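You operate a simulated robot arm through the tools that you are given. There is no shell and no other tool.

Carry out the task below with a simulated two-armed robot. There is one attempt and no reset: what you move stays moved.

TASK
Lift the iron dust by magnet bar and release it down the chute.
Fine: lay the bar across the open chute, press its key, put it back, shut the cover; never touch the dust by hand. Set down upright: magnet bar. What is to be rubbed or washed off counts as gone when no trace of it is left.

The check looks at the end state, three seconds after you hand in, the way a careful person would. Anything else that was tipped, shoved, dropped, spilled or broken makes it a failure. A push-on lid holds only when it is set on centred and level and pressed home; a screw cap is set on level and turned clockwise until tight.

THE ROBOT
Two 7-joint arms with two-finger parallel grippers on one trunk that stands fixed in place. Base frame: the origin is at the foot of the trunk, x ahead of it, y to its left, z up. Units: mm, degrees, N and s.
The left shoulder is at [71, 156, 1180], the right one opposite. Payload 3.91 kg a hand.
The tool frame of a hand sits at the grasp point between the pads (the TCP): z along the fingers, y along the line on which they close. The tips reach 30 mm beyond it. The gripper opens to 110 mm. The fingers are 20 mm wide and 10 mm thick; the gripper's body (48 by 112 mm) begins 55 mm behind the TCP.
Orientation is told as [roll, pitch, yaw] about the base's x, y, z axes, in that order, counted from this pose: with the fingers straight down and closing along the base's y, the tool's x points along the base's -x, its y along +y and its z along -z.

THE INTERFACE
- The arms move only by the tool play_rows. It takes "left_series", "right_series" or both (then of equal length, played together; a hand with none holds still); each is a list of rows, each an object of numbers (a shift or turn left out is 0, a gripper value left out holds the last): "fingers": the finger opening in cm, from 0 to 11; "dx", "dy", "dz": the shift along the tool's x, y, z in cm; "wx", "wy", "wz": the turn, a rotation vector about the tool's x, y, z in degrees. In form: [{"fingers": .., "dx": .., "dy": .., "dz": .., "wx": .., "wy": .., "wz": ..}, ...]. A call has 1 to 20 rows; each row is the pose to reach, as a shift and turn from the pose commanded when the call began, along the tool's axes at that moment. Each row takes 0.2 s and may step no farther than 50 mm and 8.6 degrees from the row before; otherwise, or with a gripper value out of range, the whole call is refused. A pose out of reach is approached as far as the arm can. The call stops where the force on the tool passes 40 N (or 10 N more than at its start, if that is more) or the arm is blocked; 0.2 s more then pass. The fingers move at their own pace (about 108 mm/s each) and stop on an object; they squeeze with about 38 N. The grip force told is the motor's: it shows also when the fingers shut on nothing. Time passes only in rows, and 0.2 s behind the last, so rows that repeat a pose let the fingers close. The reply holds the time, the measured pose of the TCP, the force on the tool along the base axes, the opening and the grip force, in the units named above and with some noise, with the torque about the TCP (base axes, N m) and any sound that the robot's microphone picked up.
- Cameras (640 x 400 px; columns grow to the right, rows downward): "scene" is now at [130, 46.8, 1427.6]; the picture's right is [0.51, -0.86, 0.00], its down [-0.31, -0.19, -0.93] and it looks along [0.80, 0.48, -0.36] (base axes); focal length 321 px, centre (320, 200). "left" rides on the left gripper at [72, -17, -104] in its tool frame; the picture's right is [0.23, 0.97, 0.00], its down [-0.76, 0.18, -0.62] and it looks along [-0.61, 0.14, 0.78] (tool axes); focal length 222 px, centre (320, 200). "right" rides on the right gripper at [72, 17, -103] in its tool frame; the picture's right is [-0.23, 0.97, 0.00], its down [-0.76, -0.18, -0.62] and it looks along [-0.61, -0.14, 0.78] (tool axes); focal length 222 px, centre (320, 200). There is no depth. A picture from a camera that has moved, and an enlarged one, comes with that camera's place and axes in the base frame and with its lens.
- capture(camera): a new picture of that camera. It takes no simulated time.
- lift_body(by): slides the trunk up (or, below 0, down) by that many mm; the arms and the scene camera ride with it, the base frame stays. It gives what a move gives, with no picture.
- head_to(pan, tilt): turns the head with the scene camera to pan (to the left, within 86 degrees either way) and tilt (down, from -29 to 69), counted from straight ahead of the robot. It gives what a move gives.
- zoom(camera, box): a new picture of the part [left, top, right, bottom] of that camera's present view, enlarged. It takes no simulated time.
- finish_job(): hands the job in; it is judged then, once.

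Nothing tells you positions but the pictures and the camera data. Unless the task says otherwise, let go and move clear before handing in.

The tools are called after "Call:" by a JSON object that holds its "fn" and its "kwargs". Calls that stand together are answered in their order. play_rows: Moves the arms, as the interface text tells. Its arguments: {"type":"object","properties":{"left_series":{"type":"array","items":{"type":"object","properties":{"fingers":{"type":"number"},"dx":{"type":"number"},"dy":{"type":"number"},"dz":{"type":"number"},"wx":{"type":"number"},"wy":{"type":"number"},"wz":{"type":"number"}}}},"right_series":{"type":"array","items":{"type":"object","properties":{"fingers":{"type":"number"},"dx":{"type":"number"},"dy":{"type":"number"},"dz":{"type":"number"},"wx":{"type":"number"},"wy":{"type":"number"},"wz":{"type":"number"}}}}},"required":[]} The other tools are called the same way: lift_body (by) slides the trunk up or down; head_to (pan, tilt) turns the head that bears the scene camera; capture (camera) takes a picture; zoom (camera, box) takes an enlarged picture of a part of a camera's view; finish_job () hands the job in.

At the start:

```text
clock: 0.0
left_position: [601.3, 677.5, 1173.1]
left_tcp_rot: [0.0, 0.0, 0.0]
left_contact_force: [0.6, -0.2, -0.8]
left_ft_torque: [-0.03, 0.01, -0.03]
left_opening: 110.0
left_gripper_force: 0.1
right_position: [918.3, 38.9, 1231.9]
right_tcp_rot: [0.0, 0.0, 0.0]
right_contact_force: [-0.2, 0.6, -0.2]
right_ft_torque: [-0.04, 0.0, 0.02]
right_opening: 110.3
right_gripper_force: 0.0
trunk travel left (down, up): [-625.0, 315.0]
head pan, tilt: [30.8, 21.3]
```

scene: 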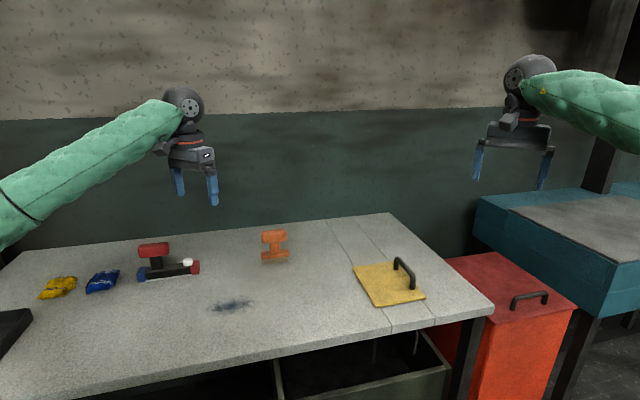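
right: 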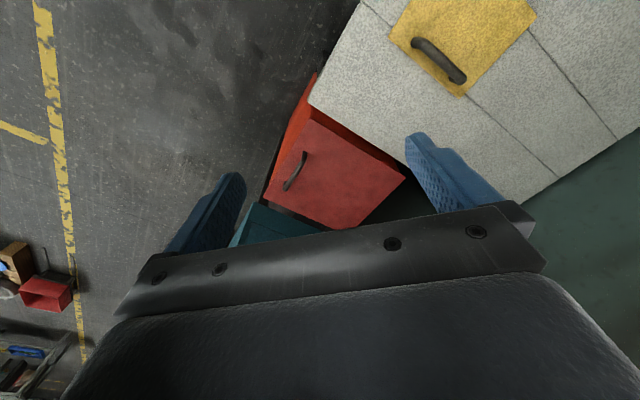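
left: 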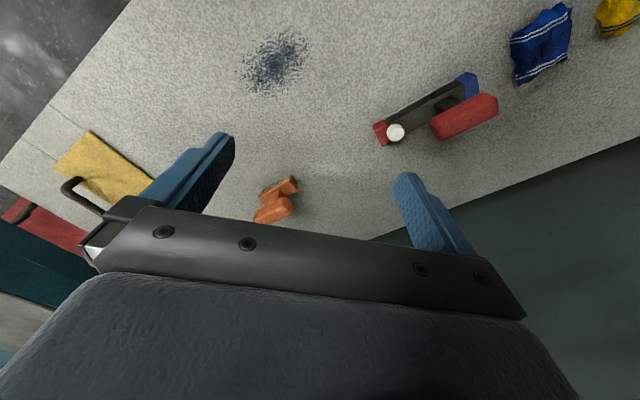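

I see a table with a dust patch, a magnet bar (red grip, red/blue ends, white key), an orange tool, a yellow cover with a handle, and cloths. First I look closer to locate everything.

Call:
{"fn": "zoom", "kwargs": {"camera": "scene", "box": [120, 220, 320, 345]}}

Call:
{"fn": "zoom", "kwargs": {"camera": "scene", "box": [320, 210, 520, 335]}}

Call:
{"fn": "zoom", "kwargs": {"camera": "left", "box": [220, 0, 540, 200]}}

Call:
{"fn": "zoom", "kwargs": {"camera": "right", "box": [320, 0, 640, 200]}}

```text
3.20 times, centred on (220, 282) of scene
camera zoom: at [130.0, 46.8, 1427.6], right [0.51, -0.86, 0.0], down [-0.31, -0.19, -0.93], along [0.8, 0.48, -0.36], focal length 1026 px, centre (640, -64)
```

zoom: 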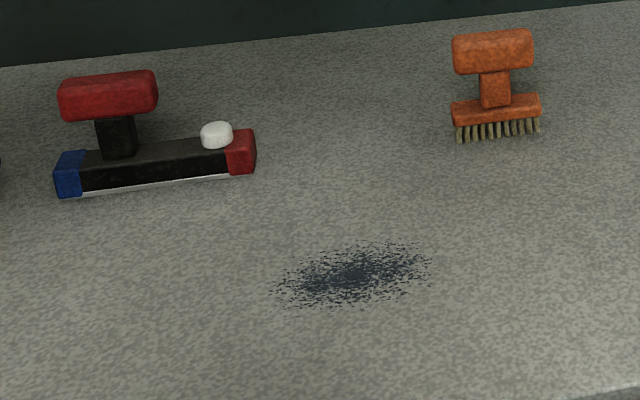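

```text
3.20 times, centred on (420, 272) of scene
camera zoom: at [130.0, 46.8, 1427.6], right [0.51, -0.86, 0.0], down [-0.31, -0.19, -0.93], along [0.8, 0.48, -0.36], focal length 1026 px, centre (0, -32)
```

zoom: 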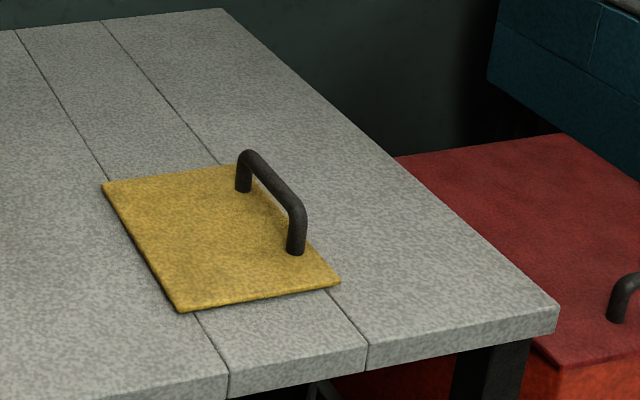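

```text
2.00 times, centred on (380, 100) of left
camera zoom: at [530.3, 659.4, 1277.7], right [-0.23, 0.97, 0.0], down [0.76, 0.18, 0.62], along [0.61, 0.14, -0.78], focal length 444 px, centre (200, 400)
```

zoom: 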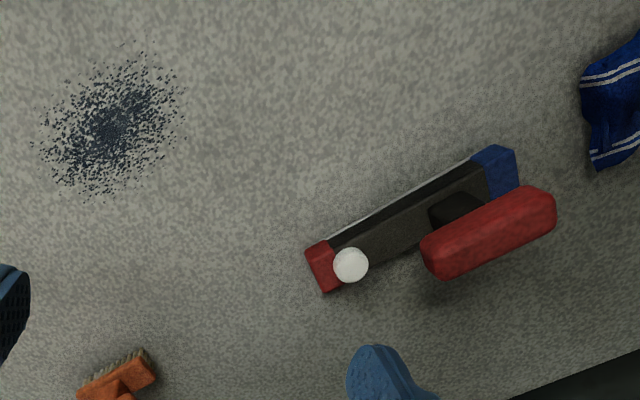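

```text
2.00 times, centred on (480, 100) of right
camera zoom: at [846.7, 55.9, 1334.2], right [0.23, 0.97, 0.0], down [0.76, -0.18, 0.62], along [0.61, -0.14, -0.78], focal length 444 px, centre (0, 400)
```

zoom: 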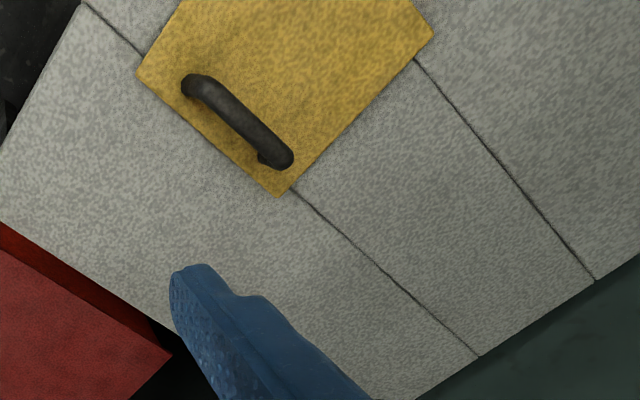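

The table top is at about z 853, with the dust near (599, 604) and the bar near (600, 860). I'll turn the head for better views before moving anything.

Call:
{"fn": "head_to", "kwargs": {"pan": 10, "tilt": 40}}

Call:
{"fn": "capture", "kwargs": {"camera": "scene"}}

Call:
{"fn": "zoom", "kwargs": {"camera": "scene", "box": [200, 50, 520, 250]}}

```text
clock: 0.8
left_position: [603.1, 677.3, 1174.9]
left_tcp_rot: [0.0, 0.0, 0.0]
left_contact_force: [0.5, -0.3, 0.2]
left_ft_torque: [-0.02, 0.02, 0.02]
left_opening: 110.0
left_gripper_force: 0.2
right_position: [920.1, 39.5, 1231.3]
right_tcp_rot: [0.0, 0.1, 0.0]
right_contact_force: [-0.4, 0.1, -1.0]
right_ft_torque: [0.0, -0.03, 0.0]
right_opening: 109.8
right_gripper_force: 0.0
trunk travel left (down, up): [-625.0, 315.0]
head pan, tilt: [10.0, 40.0]
```

```text
taken
camera scene: at [133.8, 14.1, 1398.4], right [0.17, -0.98, 0.0], down [-0.63, -0.11, -0.77], along [0.75, 0.13, -0.64], focal length 321 px, centre (320, 200)
```

scene: 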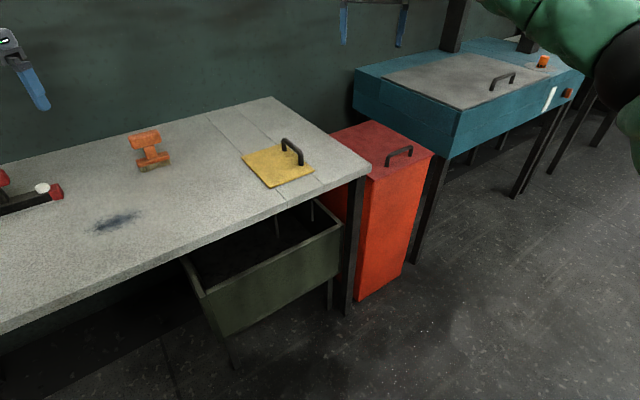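

```text
2.00 times, centred on (360, 150) of scene
camera zoom: at [133.8, 14.1, 1398.4], right [0.17, -0.98, 0.0], down [-0.63, -0.11, -0.77], along [0.75, 0.13, -0.64], focal length 641 px, centre (240, 300)
```

zoom: 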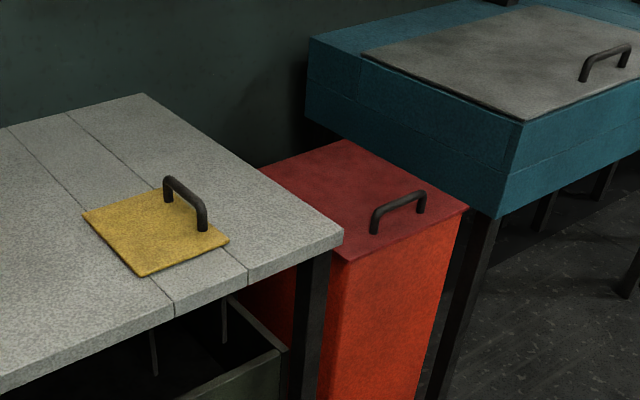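

The yellow plate covers the chute (a bin sits beneath the table); it looks hinged on its left edge with the handle on the right. Next I move the left hand so its camera looks at the bar.

Call:
{"fn": "play_rows", "kwargs": {"left_series": [{"dx": 4, "dy": 3, "dz": 0}, {"dx": 8, "dy": 6, "dz": 0}, {"dx": 11, "dy": 9, "dz": 2}, {"dx": 14, "dy": 12, "dz": 4}, {"dx": 16, "dy": 14, "dz": 7}, {"dx": 16.5, "dy": 14.5, "dz": 10}, {"dx": 16.5, "dy": 14.5, "dz": 12}]}}

Call:
{"fn": "head_to", "kwargs": {"pan": 48, "tilt": 30}}

Call:
{"fn": "capture", "kwargs": {"camera": "left"}}

Call:
{"fn": "capture", "kwargs": {"camera": "scene"}}

```text
clock: 2.4
left_position: [436.5, 824.0, 1054.1]
left_tcp_rot: [0.0, 0.0, 0.3]
left_contact_force: [0.1, -0.7, 0.1]
left_ft_torque: [0.0, 0.0, 0.01]
left_opening: 109.9
left_gripper_force: 0.0
right_position: [918.5, 38.9, 1231.8]
right_tcp_rot: [0.1, 0.0, 0.0]
right_contact_force: [-0.4, 0.3, 0.3]
right_ft_torque: [0.0, 0.03, -0.05]
right_opening: 110.2
right_gripper_force: 0.0
trunk travel left (down, up): [-625.0, 315.0]
head pan, tilt: [10.0, 40.0]
```

```text
clock: 3.5
left_position: [439.1, 821.8, 1055.0]
left_tcp_rot: [-0.1, 0.0, 0.0]
left_contact_force: [0.2, -0.2, 0.8]
left_ft_torque: [0.02, -0.01, 0.01]
left_opening: 109.9
left_gripper_force: 0.0
right_position: [918.8, 40.2, 1232.2]
right_tcp_rot: [-0.1, -0.1, 0.0]
right_contact_force: [0.3, -0.1, -0.7]
right_ft_torque: [0.0, -0.01, -0.01]
right_opening: 109.8
right_gripper_force: 0.1
trunk travel left (down, up): [-625.0, 315.0]
head pan, tilt: [48.0, 30.0]
```

```text
taken
camera left: at [364.7, 804.0, 1157.8], right [-0.23, 0.97, 0.0], down [0.76, 0.18, 0.62], along [0.61, 0.14, -0.78], focal length 222 px, centre (320, 200)
```

left: 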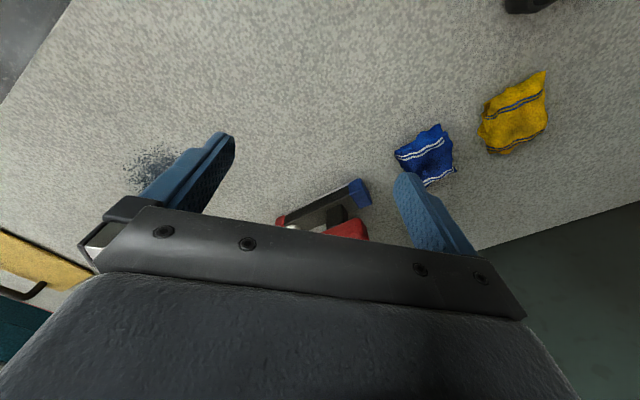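

```text
taken
camera scene: at [110.6, 66.4, 1413.7], right [0.74, -0.67, 0.0], down [-0.34, -0.37, -0.87], along [0.58, 0.64, -0.5], focal length 321 px, centre (320, 200)
```

scene: 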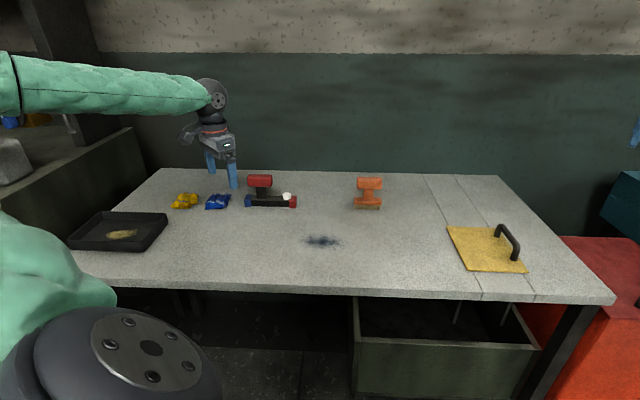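

The bar and its tray area are visible; I zoom to measure the bar.

Call:
{"fn": "zoom", "kwargs": {"camera": "scene", "box": [190, 160, 350, 260]}}

Call:
{"fn": "zoom", "kwargs": {"camera": "scene", "box": [420, 200, 580, 300]}}

Call:
{"fn": "zoom", "kwargs": {"camera": "scene", "box": [60, 165, 220, 265]}}

```text
4.00 times, centred on (270, 210) of scene
camera zoom: at [110.6, 66.4, 1413.7], right [0.74, -0.67, 0.0], down [-0.34, -0.37, -0.87], along [0.58, 0.64, -0.5], focal length 1282 px, centre (520, 160)
```

zoom: 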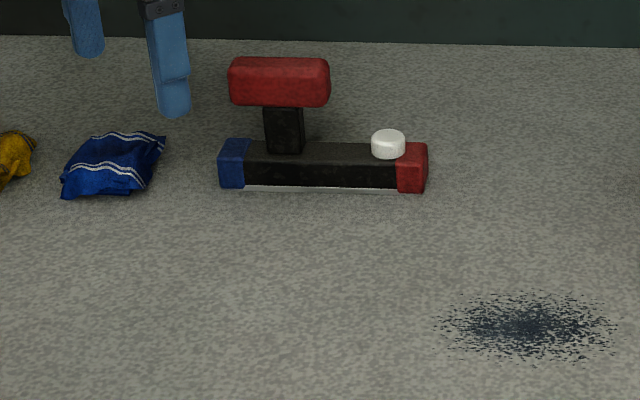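

```text
4.00 times, centred on (500, 250) of scene
camera zoom: at [110.6, 66.4, 1413.7], right [0.74, -0.67, 0.0], down [-0.34, -0.37, -0.87], along [0.58, 0.64, -0.5], focal length 1282 px, centre (-400, 0)
```

zoom: 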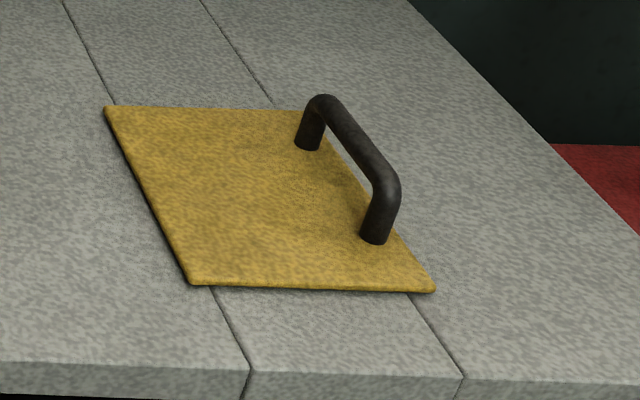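

```text
4.00 times, centred on (140, 215) of scene
camera zoom: at [110.6, 66.4, 1413.7], right [0.74, -0.67, 0.0], down [-0.34, -0.37, -0.87], along [0.58, 0.64, -0.5], focal length 1282 px, centre (1040, 140)
```

zoom: 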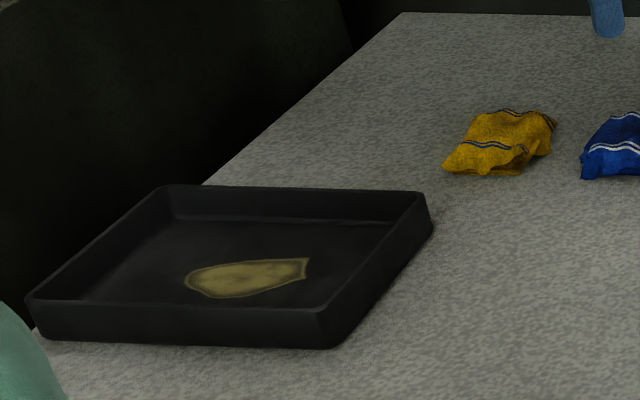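

I need a more accurate location of the grip, so I move the left camera nearer to it, staying well above.

Call:
{"fn": "play_rows", "kwargs": {"left_series": [{"dx": -4.5}, {"dx": -9}, {"dx": -13.6, "dy": -0.5}]}}

Call:
{"fn": "capture", "kwargs": {"camera": "left"}}

Call:
{"fn": "zoom", "kwargs": {"camera": "left", "box": [260, 60, 460, 185]}}

```text
clock: 4.3
left_position: [575.3, 818.5, 1051.6]
left_tcp_rot: [-0.1, 0.1, 0.2]
left_contact_force: [-0.6, 1.4, 1.3]
left_ft_torque: [-0.07, -0.01, -0.02]
left_opening: 110.0
left_gripper_force: 0.0
right_position: [921.6, 42.6, 1229.1]
right_tcp_rot: [-0.1, 0.2, 0.0]
right_contact_force: [-0.4, 0.0, -0.9]
right_ft_torque: [-0.08, -0.02, -0.04]
right_opening: 110.1
right_gripper_force: 0.1
trunk travel left (down, up): [-625.0, 315.0]
head pan, tilt: [48.0, 30.0]
```

```text
taken
camera left: at [503.0, 800.6, 1154.5], right [-0.23, 0.97, 0.0], down [0.76, 0.18, 0.62], along [0.6, 0.14, -0.78], focal length 222 px, centre (320, 200)
```

left: 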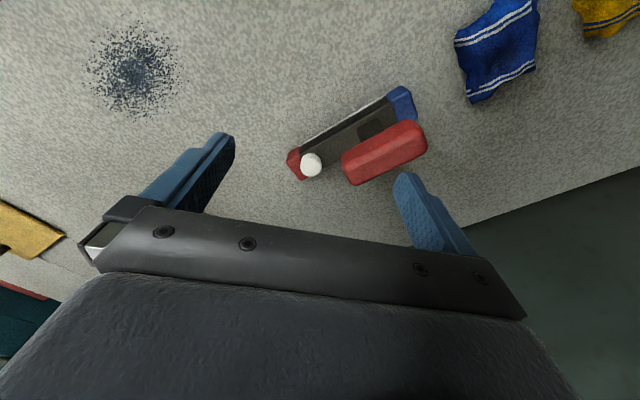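

```text
3.20 times, centred on (360, 122) of left
camera zoom: at [503.0, 800.6, 1154.5], right [-0.23, 0.97, 0.0], down [0.76, 0.18, 0.62], along [0.6, 0.14, -0.78], focal length 711 px, centre (192, 448)
```

zoom: 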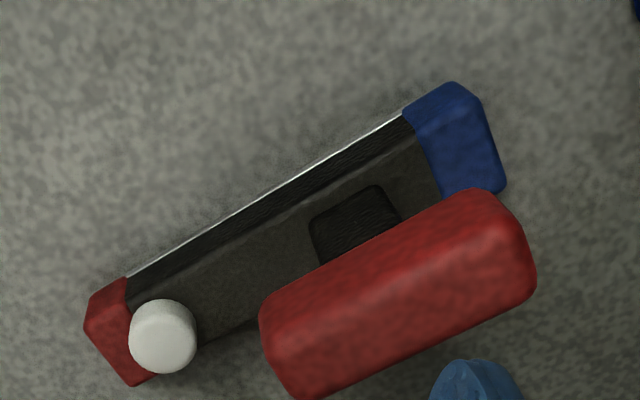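

The grip centre triangulates to about (587, 885, 952), the bar centre to (609, 862), and the plate covers a hole about 120 mm wide. Next I retract the right arm out of the way and bring the left camera over the cover to learn how it opens.

Call:
{"fn": "play_rows", "kwargs": {"left_series": [{"dx": -2.3, "dy": -3.6, "dz": 0}, {"dx": -4.6, "dy": -7.2, "dz": 0}, {"dx": -6.9, "dy": -10.8, "dz": 0}, {"dx": -9.2, "dy": -14.4, "dz": 0}, {"dx": -11.5, "dy": -18, "dz": 0}, {"dx": -13.8, "dy": -21.6, "dz": 0}, {"dx": -16.1, "dy": -25.2, "dz": 0}, {"dx": -18.4, "dy": -28.8, "dz": 0}, {"dx": -20.7, "dy": -32.4, "dz": 0}, {"dx": -23, "dy": -36, "dz": 0}, {"dx": -25.3, "dy": -39.6, "dz": 1}, {"dx": -27.6, "dy": -43.2, "dz": 2.5}, {"dx": -29.7, "dy": -47, "dz": 4}], "right_series": [{"dx": 2.5, "dy": -1.9}, {"dx": 5, "dy": -3.8}, {"dx": 7.5, "dy": -5.7}, {"dx": 10, "dy": -7.6}, {"dx": 12.5, "dy": -9.5}, {"dx": 15, "dy": -11.4}, {"dx": 17.5, "dy": -13.3}, {"dx": 20, "dy": -15.2}, {"dx": 22.5, "dy": -17.1}, {"dx": 25, "dy": -19}, {"dx": 27.5, "dy": -20.9}, {"dx": 30, "dy": -22.8}, {"dx": 31.8, "dy": -24}]}}

Call:
{"fn": "capture", "kwargs": {"camera": "left"}}

Call:
{"fn": "zoom", "kwargs": {"camera": "left", "box": [180, 20, 460, 195]}}

```text
clock: 7.1
left_position: [870.2, 347.3, 1012.4]
left_tcp_rot: [0.1, 0.0, 0.3]
left_contact_force: [0.4, 1.2, -0.2]
left_ft_torque: [-0.02, -0.01, -0.01]
left_opening: 110.1
left_gripper_force: 0.1
right_position: [602.2, -201.6, 1231.3]
right_tcp_rot: [0.0, 0.1, 0.1]
right_contact_force: [0.1, -1.3, 0.3]
right_ft_torque: [-0.01, 0.01, 0.0]
right_opening: 110.1
right_gripper_force: 0.0
trunk travel left (down, up): [-625.0, 315.0]
head pan, tilt: [48.0, 30.0]
```

```text
taken
camera left: at [797.2, 328.7, 1115.9], right [-0.23, 0.97, 0.0], down [0.76, 0.18, 0.62], along [0.61, 0.14, -0.78], focal length 222 px, centre (320, 200)
```

left: 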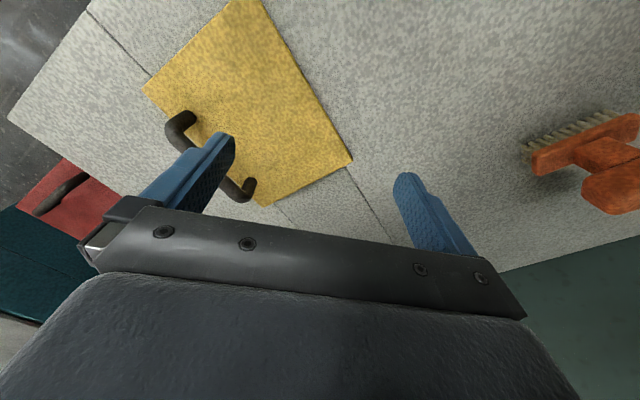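

```text
2.29 times, centred on (320, 108) of left
camera zoom: at [797.2, 328.7, 1115.9], right [-0.23, 0.97, 0.0], down [0.76, 0.18, 0.62], along [0.61, 0.14, -0.78], focal length 508 px, centre (320, 411)
```

zoom: 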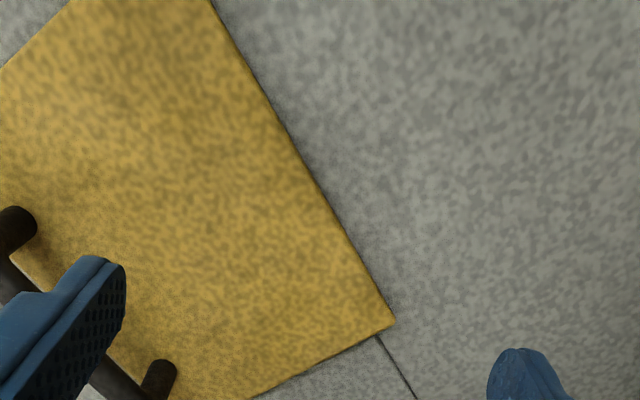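

No hinge hardware is visible, but the handle near (950, 243, 905) sits at the right edge. I rotate the left hand to yaw 45 and move above the handle to check alignment and reach.

Call:
{"fn": "play_rows", "kwargs": {"left_series": [{"dx": -1.3, "dy": -1.7, "dz": 0, "wz": -7.5}, {"dx": -2.7, "dy": -3.4, "dz": 0, "wz": -15}, {"dx": -4, "dy": -5.2, "dz": 0, "wz": -22.5}, {"dx": -5.3, "dy": -6.9, "dz": 0, "wz": -30}, {"dx": -6.7, "dy": -8.6, "dz": 0.5, "wz": -37.5}, {"dx": -8, "dy": -10.3, "dz": 1.2, "wz": -45}, {"dx": -8, "dy": -10.3, "dz": 1.2, "wz": -45}]}}

Call:
{"fn": "capture", "kwargs": {"camera": "left"}}

Call:
{"fn": "capture", "kwargs": {"camera": "scene"}}

```text
clock: 8.7
left_position: [950.1, 244.7, 1002.2]
left_tcp_rot: [0.0, 0.0, 45.1]
left_contact_force: [-0.1, 0.1, 1.0]
left_ft_torque: [-0.02, 0.01, 0.0]
left_opening: 110.0
left_gripper_force: 0.0
right_position: [601.1, -200.0, 1231.7]
right_tcp_rot: [0.0, 0.0, 0.0]
right_contact_force: [0.0, 0.4, 0.1]
right_ft_torque: [-0.01, 0.01, -0.01]
right_opening: 110.2
right_gripper_force: 0.0
trunk travel left (down, up): [-625.0, 315.0]
head pan, tilt: [48.0, 30.0]
```

```text
taken
camera left: at [910.8, 180.0, 1105.9], right [-0.85, 0.53, 0.0], down [0.41, 0.67, 0.62], along [0.33, 0.53, -0.78], focal length 222 px, centre (320, 200)
```

left: 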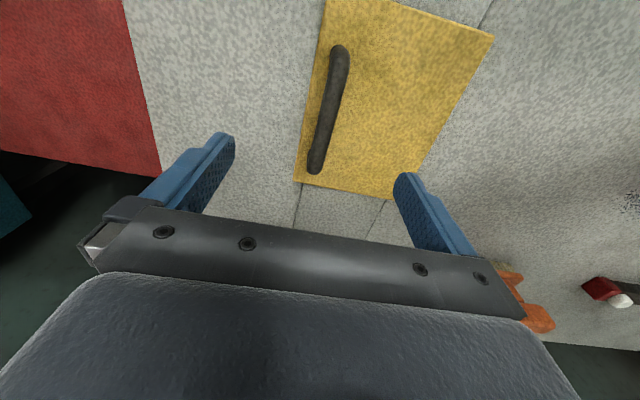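

```text
taken
camera scene: at [110.2, 66.8, 1413.7], right [0.74, -0.67, 0.0], down [-0.33, -0.37, -0.87], along [0.58, 0.64, -0.5], focal length 321 px, centre (320, 200)
```

scene: 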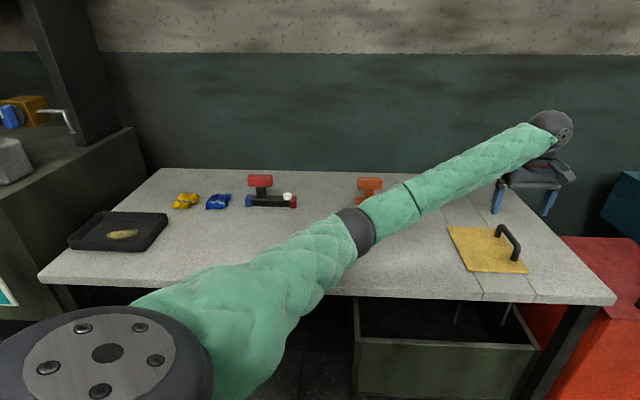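

Reach is fine. The handle is at about u=495 (centre ≈ (944, 244)); I lower to just above it with the fingers narrowed and check alignment.

Call:
{"fn": "play_rows", "kwargs": {"left_series": [{"dx": 0.2, "dy": 0.4, "dz": 1.5, "fingers": 4.5}, {"dx": 0.4, "dy": 0.4, "dz": 3, "fingers": 4.5}, {"dx": 0.4, "dy": 0.4, "dz": 4.5, "fingers": 4.5}, {"dx": 0.4, "dy": 0.4, "dz": 4.5, "fingers": 4.5}]}}

Call:
{"fn": "capture", "kwargs": {"camera": "left"}}

Call:
{"fn": "zoom", "kwargs": {"camera": "scene", "box": [420, 150, 580, 290]}}

```text
clock: 9.7
left_position: [944.8, 244.5, 956.0]
left_tcp_rot: [-0.1, 0.0, 45.0]
left_contact_force: [0.8, 0.3, 0.4]
left_ft_torque: [0.0, -0.02, -0.02]
left_opening: 45.2
left_gripper_force: 0.1
right_position: [602.1, -200.7, 1233.2]
right_tcp_rot: [0.0, -0.1, 0.0]
right_contact_force: [-0.5, -0.2, 0.3]
right_ft_torque: [0.02, -0.01, 0.01]
right_opening: 110.1
right_gripper_force: 0.1
trunk travel left (down, up): [-625.0, 315.0]
head pan, tilt: [48.0, 30.0]
```

```text
taken
camera left: at [905.2, 179.8, 1059.8], right [-0.85, 0.53, 0.0], down [0.41, 0.66, 0.62], along [0.33, 0.53, -0.78], focal length 222 px, centre (320, 200)
```

left: 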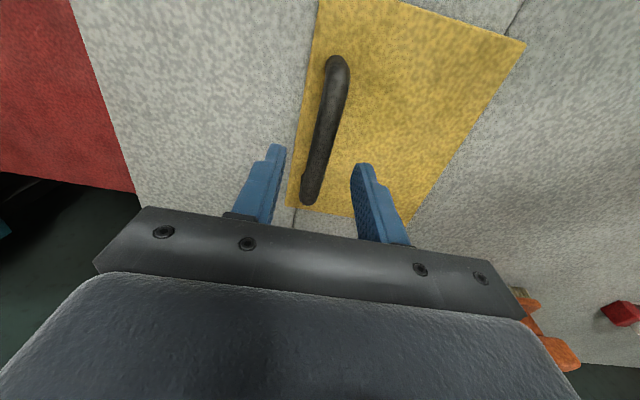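

```text
2.86 times, centred on (500, 220) of scene
camera zoom: at [110.4, 65.9, 1413.7], right [0.74, -0.67, 0.0], down [-0.33, -0.37, -0.87], along [0.58, 0.64, -0.5], focal length 916 px, centre (-194, 143)
```

zoom: 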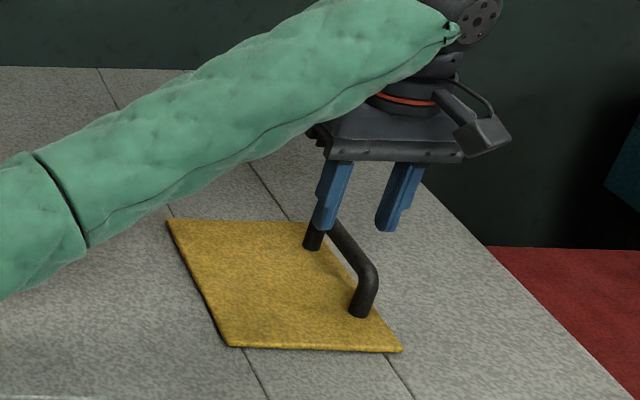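

The handle sits centred between the fingers. I descend around it and close.

Call:
{"fn": "play_rows", "kwargs": {"left_series": [{"dz": 1.5}, {"dz": 3}, {"dz": 3.9}, {"dz": 3.9}]}}

Call:
{"fn": "capture", "kwargs": {"camera": "left"}}

Call:
{"fn": "zoom", "kwargs": {"camera": "scene", "box": [440, 170, 560, 280]}}

```text
clock: 10.7
left_position: [943.1, 242.8, 921.0]
left_tcp_rot: [-0.1, -0.1, 45.0]
left_contact_force: [0.2, 0.6, 0.7]
left_ft_torque: [-0.04, 0.02, -0.04]
left_opening: 45.1
left_gripper_force: 0.0
right_position: [599.0, -201.5, 1234.0]
right_tcp_rot: [0.0, -0.1, 0.0]
right_contact_force: [0.8, 0.7, -1.5]
right_ft_torque: [0.0, -0.02, -0.01]
right_opening: 110.1
right_gripper_force: 0.1
trunk travel left (down, up): [-625.0, 315.0]
head pan, tilt: [48.0, 30.0]
```

```text
taken
camera left: at [904.1, 178.6, 1024.1], right [-0.85, 0.53, 0.0], down [0.41, 0.66, 0.62], along [0.33, 0.53, -0.78], focal length 222 px, centre (320, 200)
```

left: 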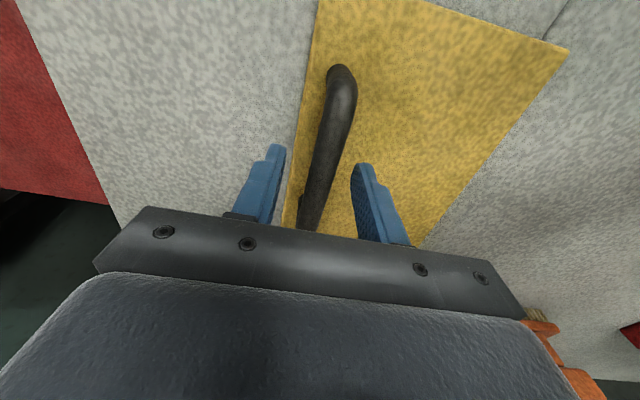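

```text
3.64 times, centred on (500, 225) of scene
camera zoom: at [108.3, 64.1, 1414.2], right [0.74, -0.67, 0.0], down [-0.33, -0.37, -0.87], along [0.58, 0.64, -0.5], focal length 1166 px, centre (-334, 109)
```

zoom: 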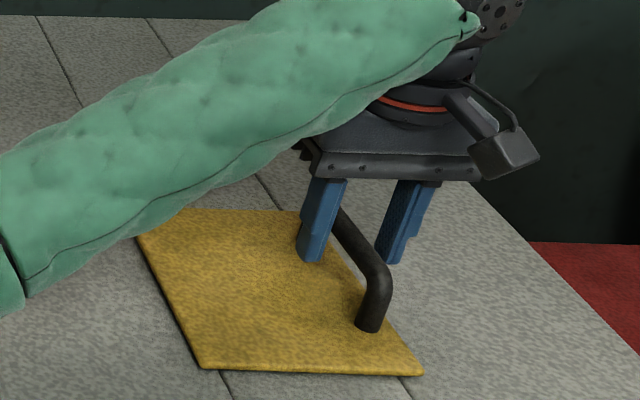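

Fingers straddle the handle; now I close on it.

Call:
{"fn": "play_rows", "kwargs": {"left_series": [{"fingers": 2.5}, {"fingers": 1.5}, {"fingers": 0.5}, {"fingers": 0.5}]}}

Call:
{"fn": "capture", "kwargs": {"camera": "left"}}

```text
clock: 11.7
left_position: [942.8, 242.8, 920.2]
left_tcp_rot: [0.0, 0.0, 45.0]
left_contact_force: [2.3, 1.7, 3.8]
left_ft_torque: [-0.04, 0.02, -0.02]
left_opening: 15.7
left_gripper_force: 45.0
right_position: [598.9, -202.5, 1233.5]
right_tcp_rot: [0.0, 0.0, 0.0]
right_contact_force: [-0.2, -0.2, 0.4]
right_ft_torque: [0.01, 0.0, 0.0]
right_opening: 109.8
right_gripper_force: 0.1
trunk travel left (down, up): [-625.0, 315.0]
head pan, tilt: [48.0, 30.0]
```

```text
taken
camera left: at [904.1, 178.5, 1023.9], right [-0.85, 0.53, 0.0], down [0.41, 0.66, 0.62], along [0.33, 0.53, -0.78], focal length 222 px, centre (320, 200)
```

left: 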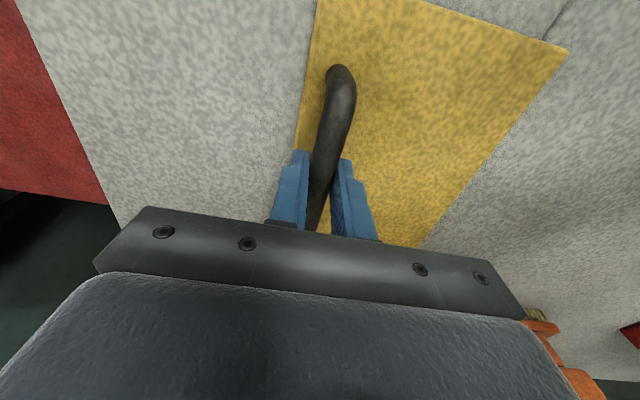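

The handle is held firmly (15.7 mm). I raise it a few degrees along a hinge arc and watch how the plate responds.

Call:
{"fn": "play_rows", "kwargs": {"left_series": [{"dy": 0.17, "dz": -0.33, "wx": 1.5}, {"dy": 0.35, "dz": -0.64, "wx": 3}, {"dy": 0.55, "dz": -0.95, "wx": 4.5}, {"dy": 0.74, "dz": -1.27, "wx": 6}]}}

Call:
{"fn": "capture", "kwargs": {"camera": "left"}}

Call:
{"fn": "zoom", "kwargs": {"camera": "scene", "box": [440, 170, 560, 280]}}

```text
clock: 12.7
left_position: [937.1, 243.0, 942.3]
left_tcp_rot: [-6.4, -0.6, 44.9]
left_contact_force: [10.5, -0.8, 14.0]
left_ft_torque: [-0.16, -0.23, 0.15]
left_opening: 14.1
left_gripper_force: 44.2
right_position: [595.6, -207.7, 1233.6]
right_tcp_rot: [0.2, -0.2, 0.0]
right_contact_force: [0.0, -0.1, 0.4]
right_ft_torque: [-0.02, -0.01, -0.02]
right_opening: 110.1
right_gripper_force: 0.2
trunk travel left (down, up): [-625.0, 315.0]
head pan, tilt: [48.0, 30.0]
```

```text
taken
camera left: at [888.7, 185.7, 1045.9], right [-0.84, 0.53, -0.11], down [0.36, 0.71, 0.61], along [0.4, 0.47, -0.79], focal length 222 px, centre (320, 200)
```

left: 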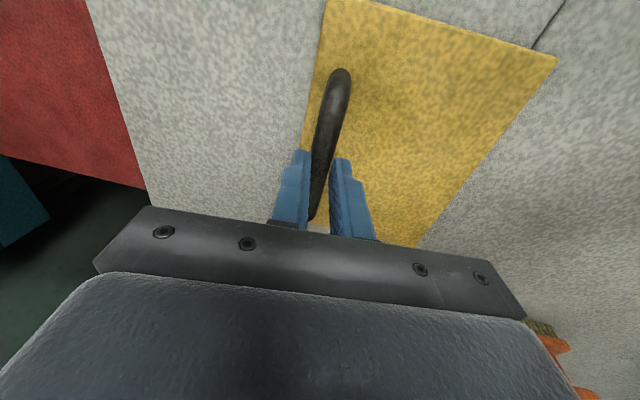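

```text
3.64 times, centred on (500, 225) of scene
camera zoom: at [104.6, 58.6, 1415.1], right [0.74, -0.67, 0.0], down [-0.33, -0.37, -0.87], along [0.58, 0.65, -0.49], focal length 1166 px, centre (-334, 109)
```

zoom: 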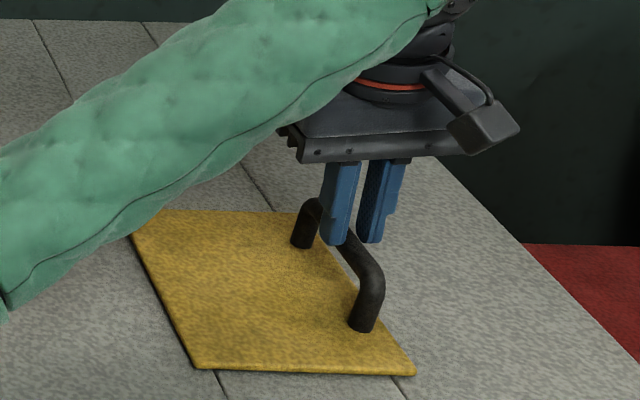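

The plate barely moved while the whole trunk leans back slightly, as if the left elbow were pressing on the table. I look before doing anything else.

Call:
{"fn": "capture", "kwargs": {"camera": "scene"}}

Call:
{"fn": "head_to", "kwargs": {"pan": 30, "tilt": 50}}

Call:
{"fn": "capture", "kwargs": {"camera": "scene"}}

Call:
{"fn": "capture", "kwargs": {"camera": "right"}}

```text
taken
camera scene: at [104.6, 58.6, 1415.1], right [0.74, -0.67, 0.0], down [-0.33, -0.37, -0.87], along [0.58, 0.65, -0.49], focal length 321 px, centre (320, 200)
```

scene: 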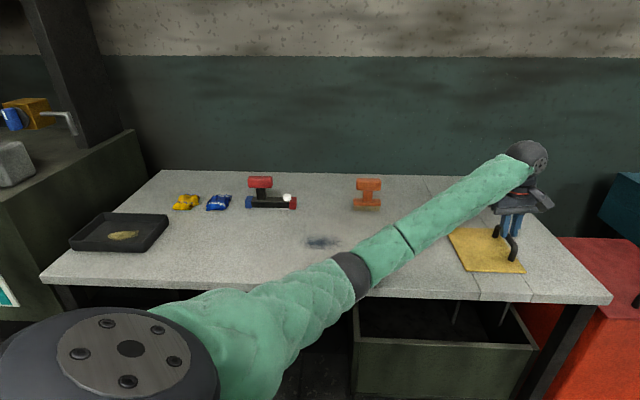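

```text
clock: 13.5
left_position: [936.7, 242.2, 942.1]
left_tcp_rot: [-6.2, -0.6, 44.9]
left_contact_force: [17.1, -16.4, 63.5]
left_ft_torque: [-0.95, -0.3, 0.62]
left_opening: 13.0
left_gripper_force: 45.4
right_position: [594.3, -207.4, 1234.8]
right_tcp_rot: [0.4, -0.3, 0.0]
right_contact_force: [-0.4, -0.1, -0.5]
right_ft_torque: [-0.01, 0.01, 0.02]
right_opening: 110.1
right_gripper_force: 0.0
trunk travel left (down, up): [-625.0, 315.0]
head pan, tilt: [30.0, 50.0]
```

```text
taken
camera scene: at [110.0, 30.6, 1385.0], right [0.5, -0.87, 0.0], down [-0.66, -0.38, -0.65], along [0.56, 0.33, -0.76], focal length 321 px, centre (320, 200)
```

scene: 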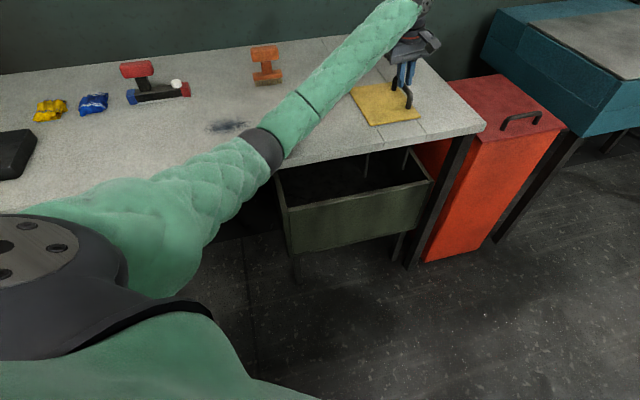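

```text
taken
camera right: at [522.0, -191.3, 1336.7], right [0.23, 0.97, 0.01], down [0.76, -0.18, 0.63], along [0.61, -0.14, -0.78], focal length 222 px, centre (320, 200)
```

right: 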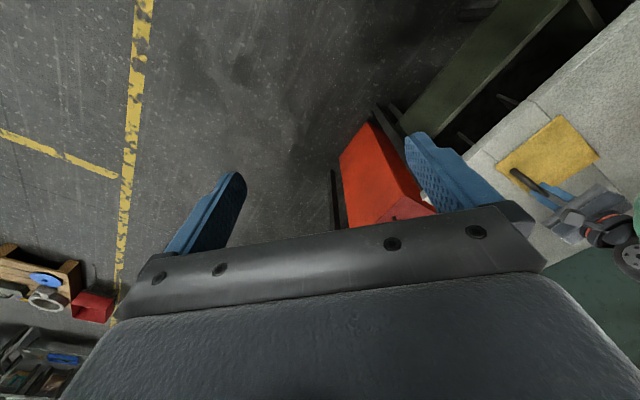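

Call:
{"fn": "zoom", "kwargs": {"camera": "scene", "box": [340, 40, 460, 140]}}

Call:
{"fn": "zoom", "kwargs": {"camera": "scene", "box": [200, 90, 360, 200]}}

Call:
{"fn": "zoom", "kwargs": {"camera": "right", "box": [460, 60, 640, 280]}}

```text
4.00 times, centred on (400, 90) of scene
camera zoom: at [110.0, 30.6, 1385.0], right [0.5, -0.87, 0.0], down [-0.66, -0.38, -0.65], along [0.56, 0.33, -0.76], focal length 1282 px, centre (0, 640)
```

zoom: 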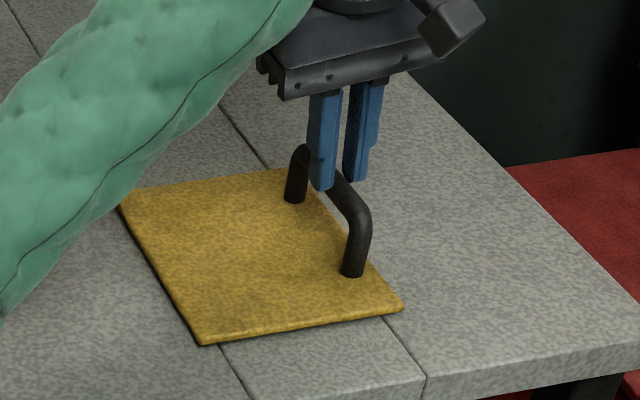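

```text
3.64 times, centred on (280, 145) of scene
camera zoom: at [110.0, 30.6, 1385.0], right [0.5, -0.87, 0.0], down [-0.66, -0.38, -0.65], along [0.56, 0.33, -0.76], focal length 1166 px, centre (466, 400)
```

zoom: 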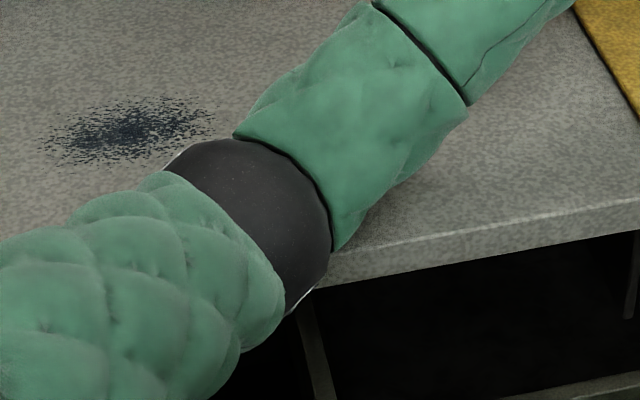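

```text
1.82 times, centred on (550, 170) of right
camera zoom: at [522.0, -191.3, 1336.7], right [0.23, 0.97, 0.01], down [0.76, -0.18, 0.63], along [0.61, -0.14, -0.78], focal length 404 px, centre (-98, 254)
```

zoom: 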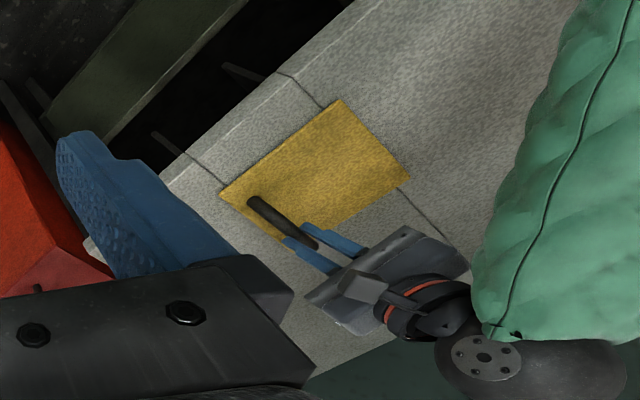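

The left elbow is indeed resting on the table's front edge. I release the handle, rise, and then raise the trunk so the arm comes in from above.

Call:
{"fn": "play_rows", "kwargs": {"left_series": [{"fingers": 4.5}, {"fingers": 4.5}, {"fingers": 4.5, "dz": -2}, {"fingers": 4.5, "dz": -5, "wx": -3}, {"fingers": 4.5, "dz": -9, "wx": -6}, {"fingers": 4.5, "dz": -12, "wx": -6}]}}

Call:
{"fn": "capture", "kwargs": {"camera": "scene"}}

```text
clock: 14.9
left_position: [931.3, 257.0, 1050.1]
left_tcp_rot: [0.0, 0.0, 45.1]
left_contact_force: [0.9, 0.0, -0.7]
left_ft_torque: [0.01, -0.03, 0.04]
left_opening: 45.0
left_gripper_force: 0.1
right_position: [602.2, -201.4, 1231.2]
right_tcp_rot: [0.0, 0.2, 0.0]
right_contact_force: [0.5, 0.1, 1.0]
right_ft_torque: [-0.04, 0.01, -0.01]
right_opening: 109.6
right_gripper_force: 0.1
trunk travel left (down, up): [-625.0, 315.0]
head pan, tilt: [30.0, 50.0]
```

```text
taken
camera scene: at [117.7, 37.1, 1383.8], right [0.5, -0.87, 0.0], down [-0.66, -0.38, -0.64], along [0.56, 0.32, -0.77], focal length 321 px, centre (320, 200)
```

scene: 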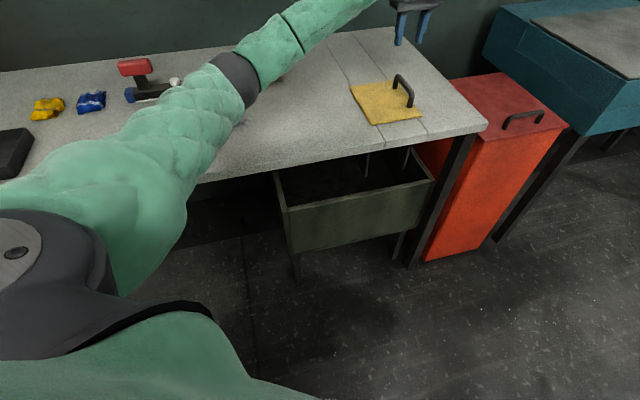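

Call:
{"fn": "lift_body", "kwargs": {"by": 150}}

Call:
{"fn": "head_to", "kwargs": {"pan": 40, "tilt": 45}}

Call:
{"fn": "capture", "kwargs": {"camera": "scene"}}

```text
clock: 16.7
left_position: [931.6, 256.7, 1200.8]
left_tcp_rot: [0.1, 0.1, 45.0]
left_contact_force: [0.7, 0.0, 0.1]
left_ft_torque: [0.0, -0.01, -0.02]
left_opening: 44.9
left_gripper_force: 0.0
right_position: [602.3, -200.2, 1382.5]
right_tcp_rot: [0.0, 0.1, 0.0]
right_contact_force: [0.5, 1.1, -0.1]
right_ft_torque: [0.01, 0.02, 0.01]
right_opening: 110.1
right_gripper_force: 0.0
trunk travel left (down, up): [-775.0, 165.0]
head pan, tilt: [30.0, 50.0]
```

```text
clock: 17.4
left_position: [931.9, 256.3, 1201.6]
left_tcp_rot: [0.0, 0.0, 44.9]
left_contact_force: [-0.2, 0.4, -0.5]
left_ft_torque: [-0.02, -0.02, -0.05]
left_opening: 44.9
left_gripper_force: 0.1
right_position: [601.2, -200.4, 1382.5]
right_tcp_rot: [0.0, 0.0, 0.1]
right_contact_force: [0.2, 0.4, 0.3]
right_ft_torque: [0.01, 0.02, 0.03]
right_opening: 109.8
right_gripper_force: 0.1
trunk travel left (down, up): [-775.0, 165.0]
head pan, tilt: [40.0, 45.0]
```

```text
taken
camera scene: at [112.6, 51.0, 1541.0], right [0.64, -0.77, 0.0], down [-0.54, -0.45, -0.71], along [0.54, 0.45, -0.71], focal length 321 px, centre (320, 200)
```

scene: 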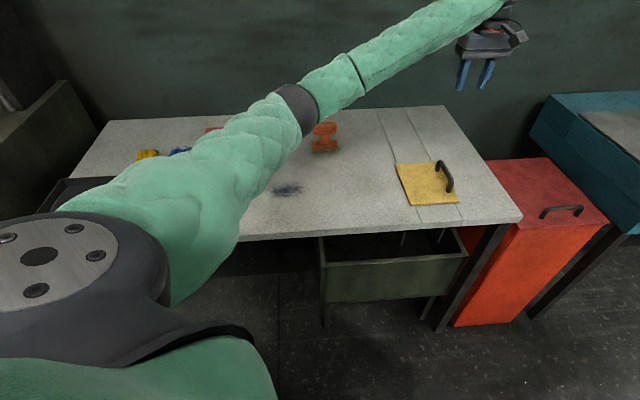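

Call:
{"fn": "play_rows", "kwargs": {"left_series": [{"dy": -0.3, "dz": 4}, {"dy": -0.6, "dz": 8}, {"dy": -0.9, "dz": 12}, {"dy": -1.3, "dz": 16}, {"dy": -1.6, "dz": 20}, {"dy": -1.8, "dz": 24}, {"dy": -1.8, "dz": 24}]}}

Call:
{"fn": "capture", "kwargs": {"camera": "scene"}}

Call:
{"fn": "capture", "kwargs": {"camera": "left"}}

```text
clock: 19.0
left_position: [945.5, 244.1, 965.2]
left_tcp_rot: [0.0, 0.0, 45.1]
left_contact_force: [0.5, 0.3, 1.2]
left_ft_torque: [-0.02, 0.01, -0.02]
left_opening: 45.0
left_gripper_force: 0.0
right_position: [600.8, -200.4, 1382.5]
right_tcp_rot: [0.0, -0.1, 0.0]
right_contact_force: [-1.0, 0.2, -0.7]
right_ft_torque: [0.0, 0.02, 0.0]
right_opening: 110.2
right_gripper_force: 0.1
trunk travel left (down, up): [-775.0, 165.0]
head pan, tilt: [40.0, 45.0]
```

```text
taken
camera scene: at [112.2, 51.0, 1541.1], right [0.64, -0.77, 0.0], down [-0.54, -0.45, -0.71], along [0.54, 0.45, -0.71], focal length 321 px, centre (320, 200)
```

scene: 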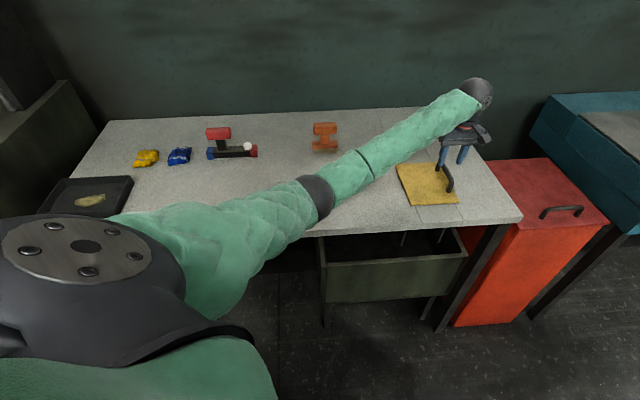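

```text
taken
camera left: at [906.3, 178.9, 1067.5], right [-0.85, 0.53, 0.0], down [0.41, 0.66, 0.62], along [0.33, 0.53, -0.78], focal length 222 px, centre (320, 200)
```

left: 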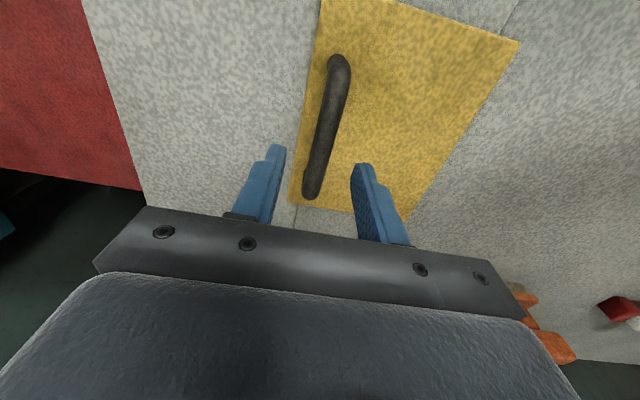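

No trunk lean now. I descend deeper on the handle this time and re-grip.

Call:
{"fn": "play_rows", "kwargs": {"left_series": [{"dz": 1.5}, {"dz": 3}, {"dz": 4.2}, {"dz": 5}, {"dz": 5}]}}

Call:
{"fn": "zoom", "kwargs": {"camera": "scene", "box": [380, 110, 520, 220]}}

Call:
{"fn": "zoom", "kwargs": {"camera": "scene", "box": [240, 140, 400, 250]}}

Call:
{"fn": "capture", "kwargs": {"camera": "left"}}

```text
clock: 20.2
left_position: [944.7, 244.2, 911.6]
left_tcp_rot: [0.0, 0.0, 45.0]
left_contact_force: [-0.4, 0.1, -0.4]
left_ft_torque: [0.0, 0.03, 0.04]
left_opening: 45.0
left_gripper_force: 0.0
right_position: [600.5, -200.9, 1381.3]
right_tcp_rot: [0.0, 0.0, 0.0]
right_contact_force: [0.5, 0.8, -0.2]
right_ft_torque: [-0.01, -0.01, 0.01]
right_opening: 109.9
right_gripper_force: 0.1
trunk travel left (down, up): [-775.0, 165.0]
head pan, tilt: [40.0, 45.0]
```

```text
3.64 times, centred on (450, 165) of scene
camera zoom: at [112.4, 51.0, 1541.1], right [0.64, -0.77, 0.0], down [-0.54, -0.45, -0.71], along [0.54, 0.45, -0.71], focal length 1166 px, centre (-153, 327)
```

zoom: 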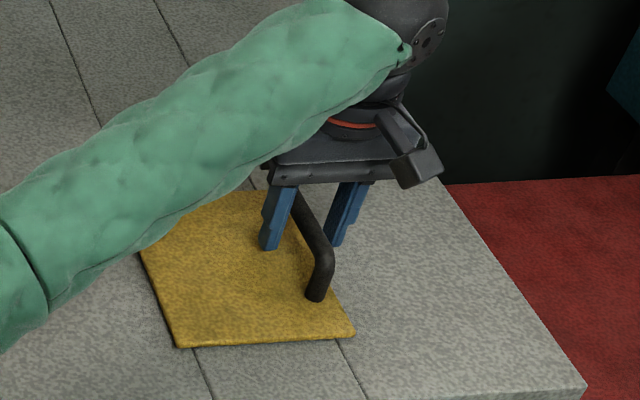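

```text
3.64 times, centred on (320, 195) of scene
camera zoom: at [112.4, 51.0, 1541.1], right [0.64, -0.77, 0.0], down [-0.54, -0.45, -0.71], along [0.54, 0.45, -0.71], focal length 1166 px, centre (320, 218)
```

zoom: 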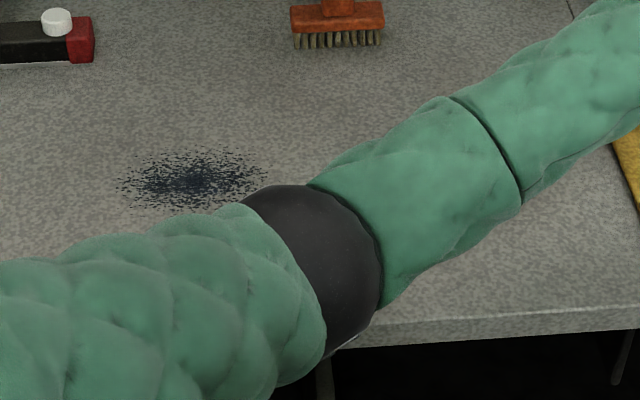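

```text
taken
camera left: at [905.8, 179.5, 1015.1], right [-0.85, 0.53, 0.0], down [0.41, 0.66, 0.62], along [0.33, 0.53, -0.78], focal length 222 px, centre (320, 200)
```

left: 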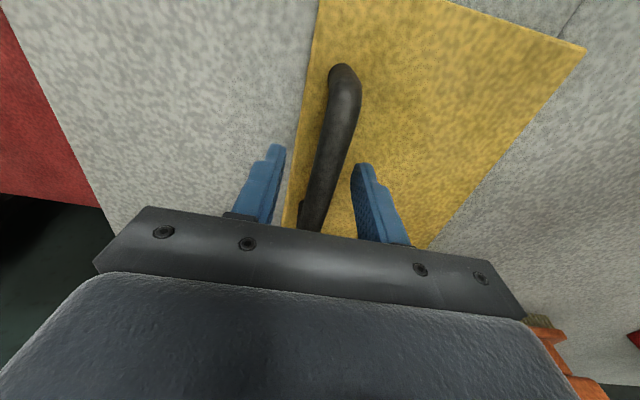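

Call:
{"fn": "play_rows", "kwargs": {"left_series": [{"fingers": 2.5}, {"fingers": 1.5}, {"fingers": 0.5}, {"fingers": 0.5}]}}

```text
clock: 21.2
left_position: [945.0, 243.4, 910.9]
left_tcp_rot: [0.0, 0.0, 45.1]
left_contact_force: [-0.8, 0.2, -0.2]
left_ft_torque: [0.05, -0.04, -0.02]
left_opening: 15.6
left_gripper_force: 44.6
right_position: [602.1, -200.3, 1382.2]
right_tcp_rot: [0.1, 0.0, 0.0]
right_contact_force: [-0.2, -0.5, 0.1]
right_ft_torque: [0.02, -0.03, -0.02]
right_opening: 110.1
right_gripper_force: 0.1
trunk travel left (down, up): [-775.0, 165.0]
head pan, tilt: [40.0, 45.0]
```

Call:
{"fn": "play_rows", "kwargs": {"left_series": [{"dy": 0.15, "dz": -0.33, "wx": 1.5}, {"dy": 0.29, "dz": -0.65, "wx": 3}, {"dy": 0.29, "dz": -0.65, "wx": 3}]}}

Call:
{"fn": "zoom", "kwargs": {"camera": "scene", "box": [380, 110, 520, 220]}}

Call:
{"fn": "capture", "kwargs": {"camera": "left"}}

```text
clock: 22.1
left_position: [945.1, 242.7, 911.8]
left_tcp_rot: [-2.6, 0.3, 45.0]
left_contact_force: [16.2, -4.0, -16.3]
left_ft_torque: [0.46, -0.7, 0.2]
left_opening: 15.6
left_gripper_force: 45.2
right_position: [603.9, -201.1, 1380.9]
right_tcp_rot: [0.0, 0.1, 0.0]
right_contact_force: [1.0, -0.3, -0.6]
right_ft_torque: [-0.03, -0.02, 0.0]
right_opening: 109.8
right_gripper_force: 0.0
trunk travel left (down, up): [-775.0, 165.0]
head pan, tilt: [40.0, 45.0]
stopped in row 3 (left hand): the force on the tool passed its limit at 41 N (the readings are from after the stop); the commanded pose is now the measured one
```

```text
3.64 times, centred on (450, 165) of scene
camera zoom: at [116.3, 51.3, 1541.1], right [0.64, -0.77, 0.0], down [-0.54, -0.45, -0.71], along [0.54, 0.45, -0.71], focal length 1166 px, centre (-153, 327)
```

zoom: 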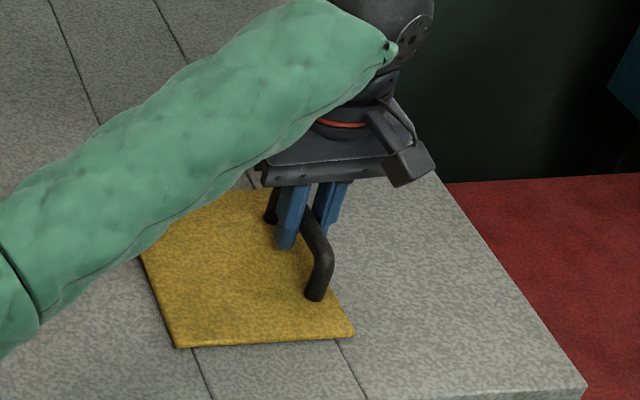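

```text
taken
camera left: at [902.0, 184.3, 1016.4], right [-0.85, 0.53, -0.04], down [0.39, 0.69, 0.61], along [0.35, 0.5, -0.79], focal length 222 px, centre (320, 200)
```

left: 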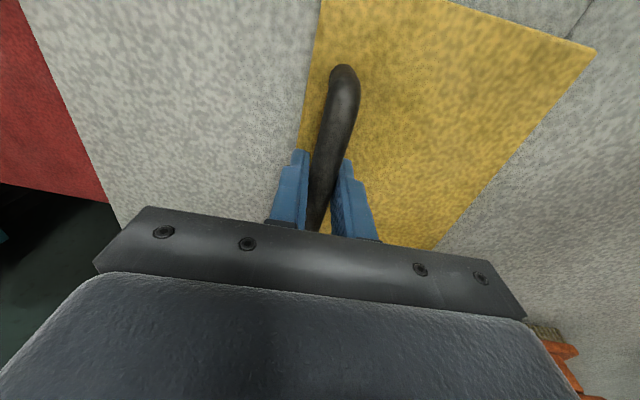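

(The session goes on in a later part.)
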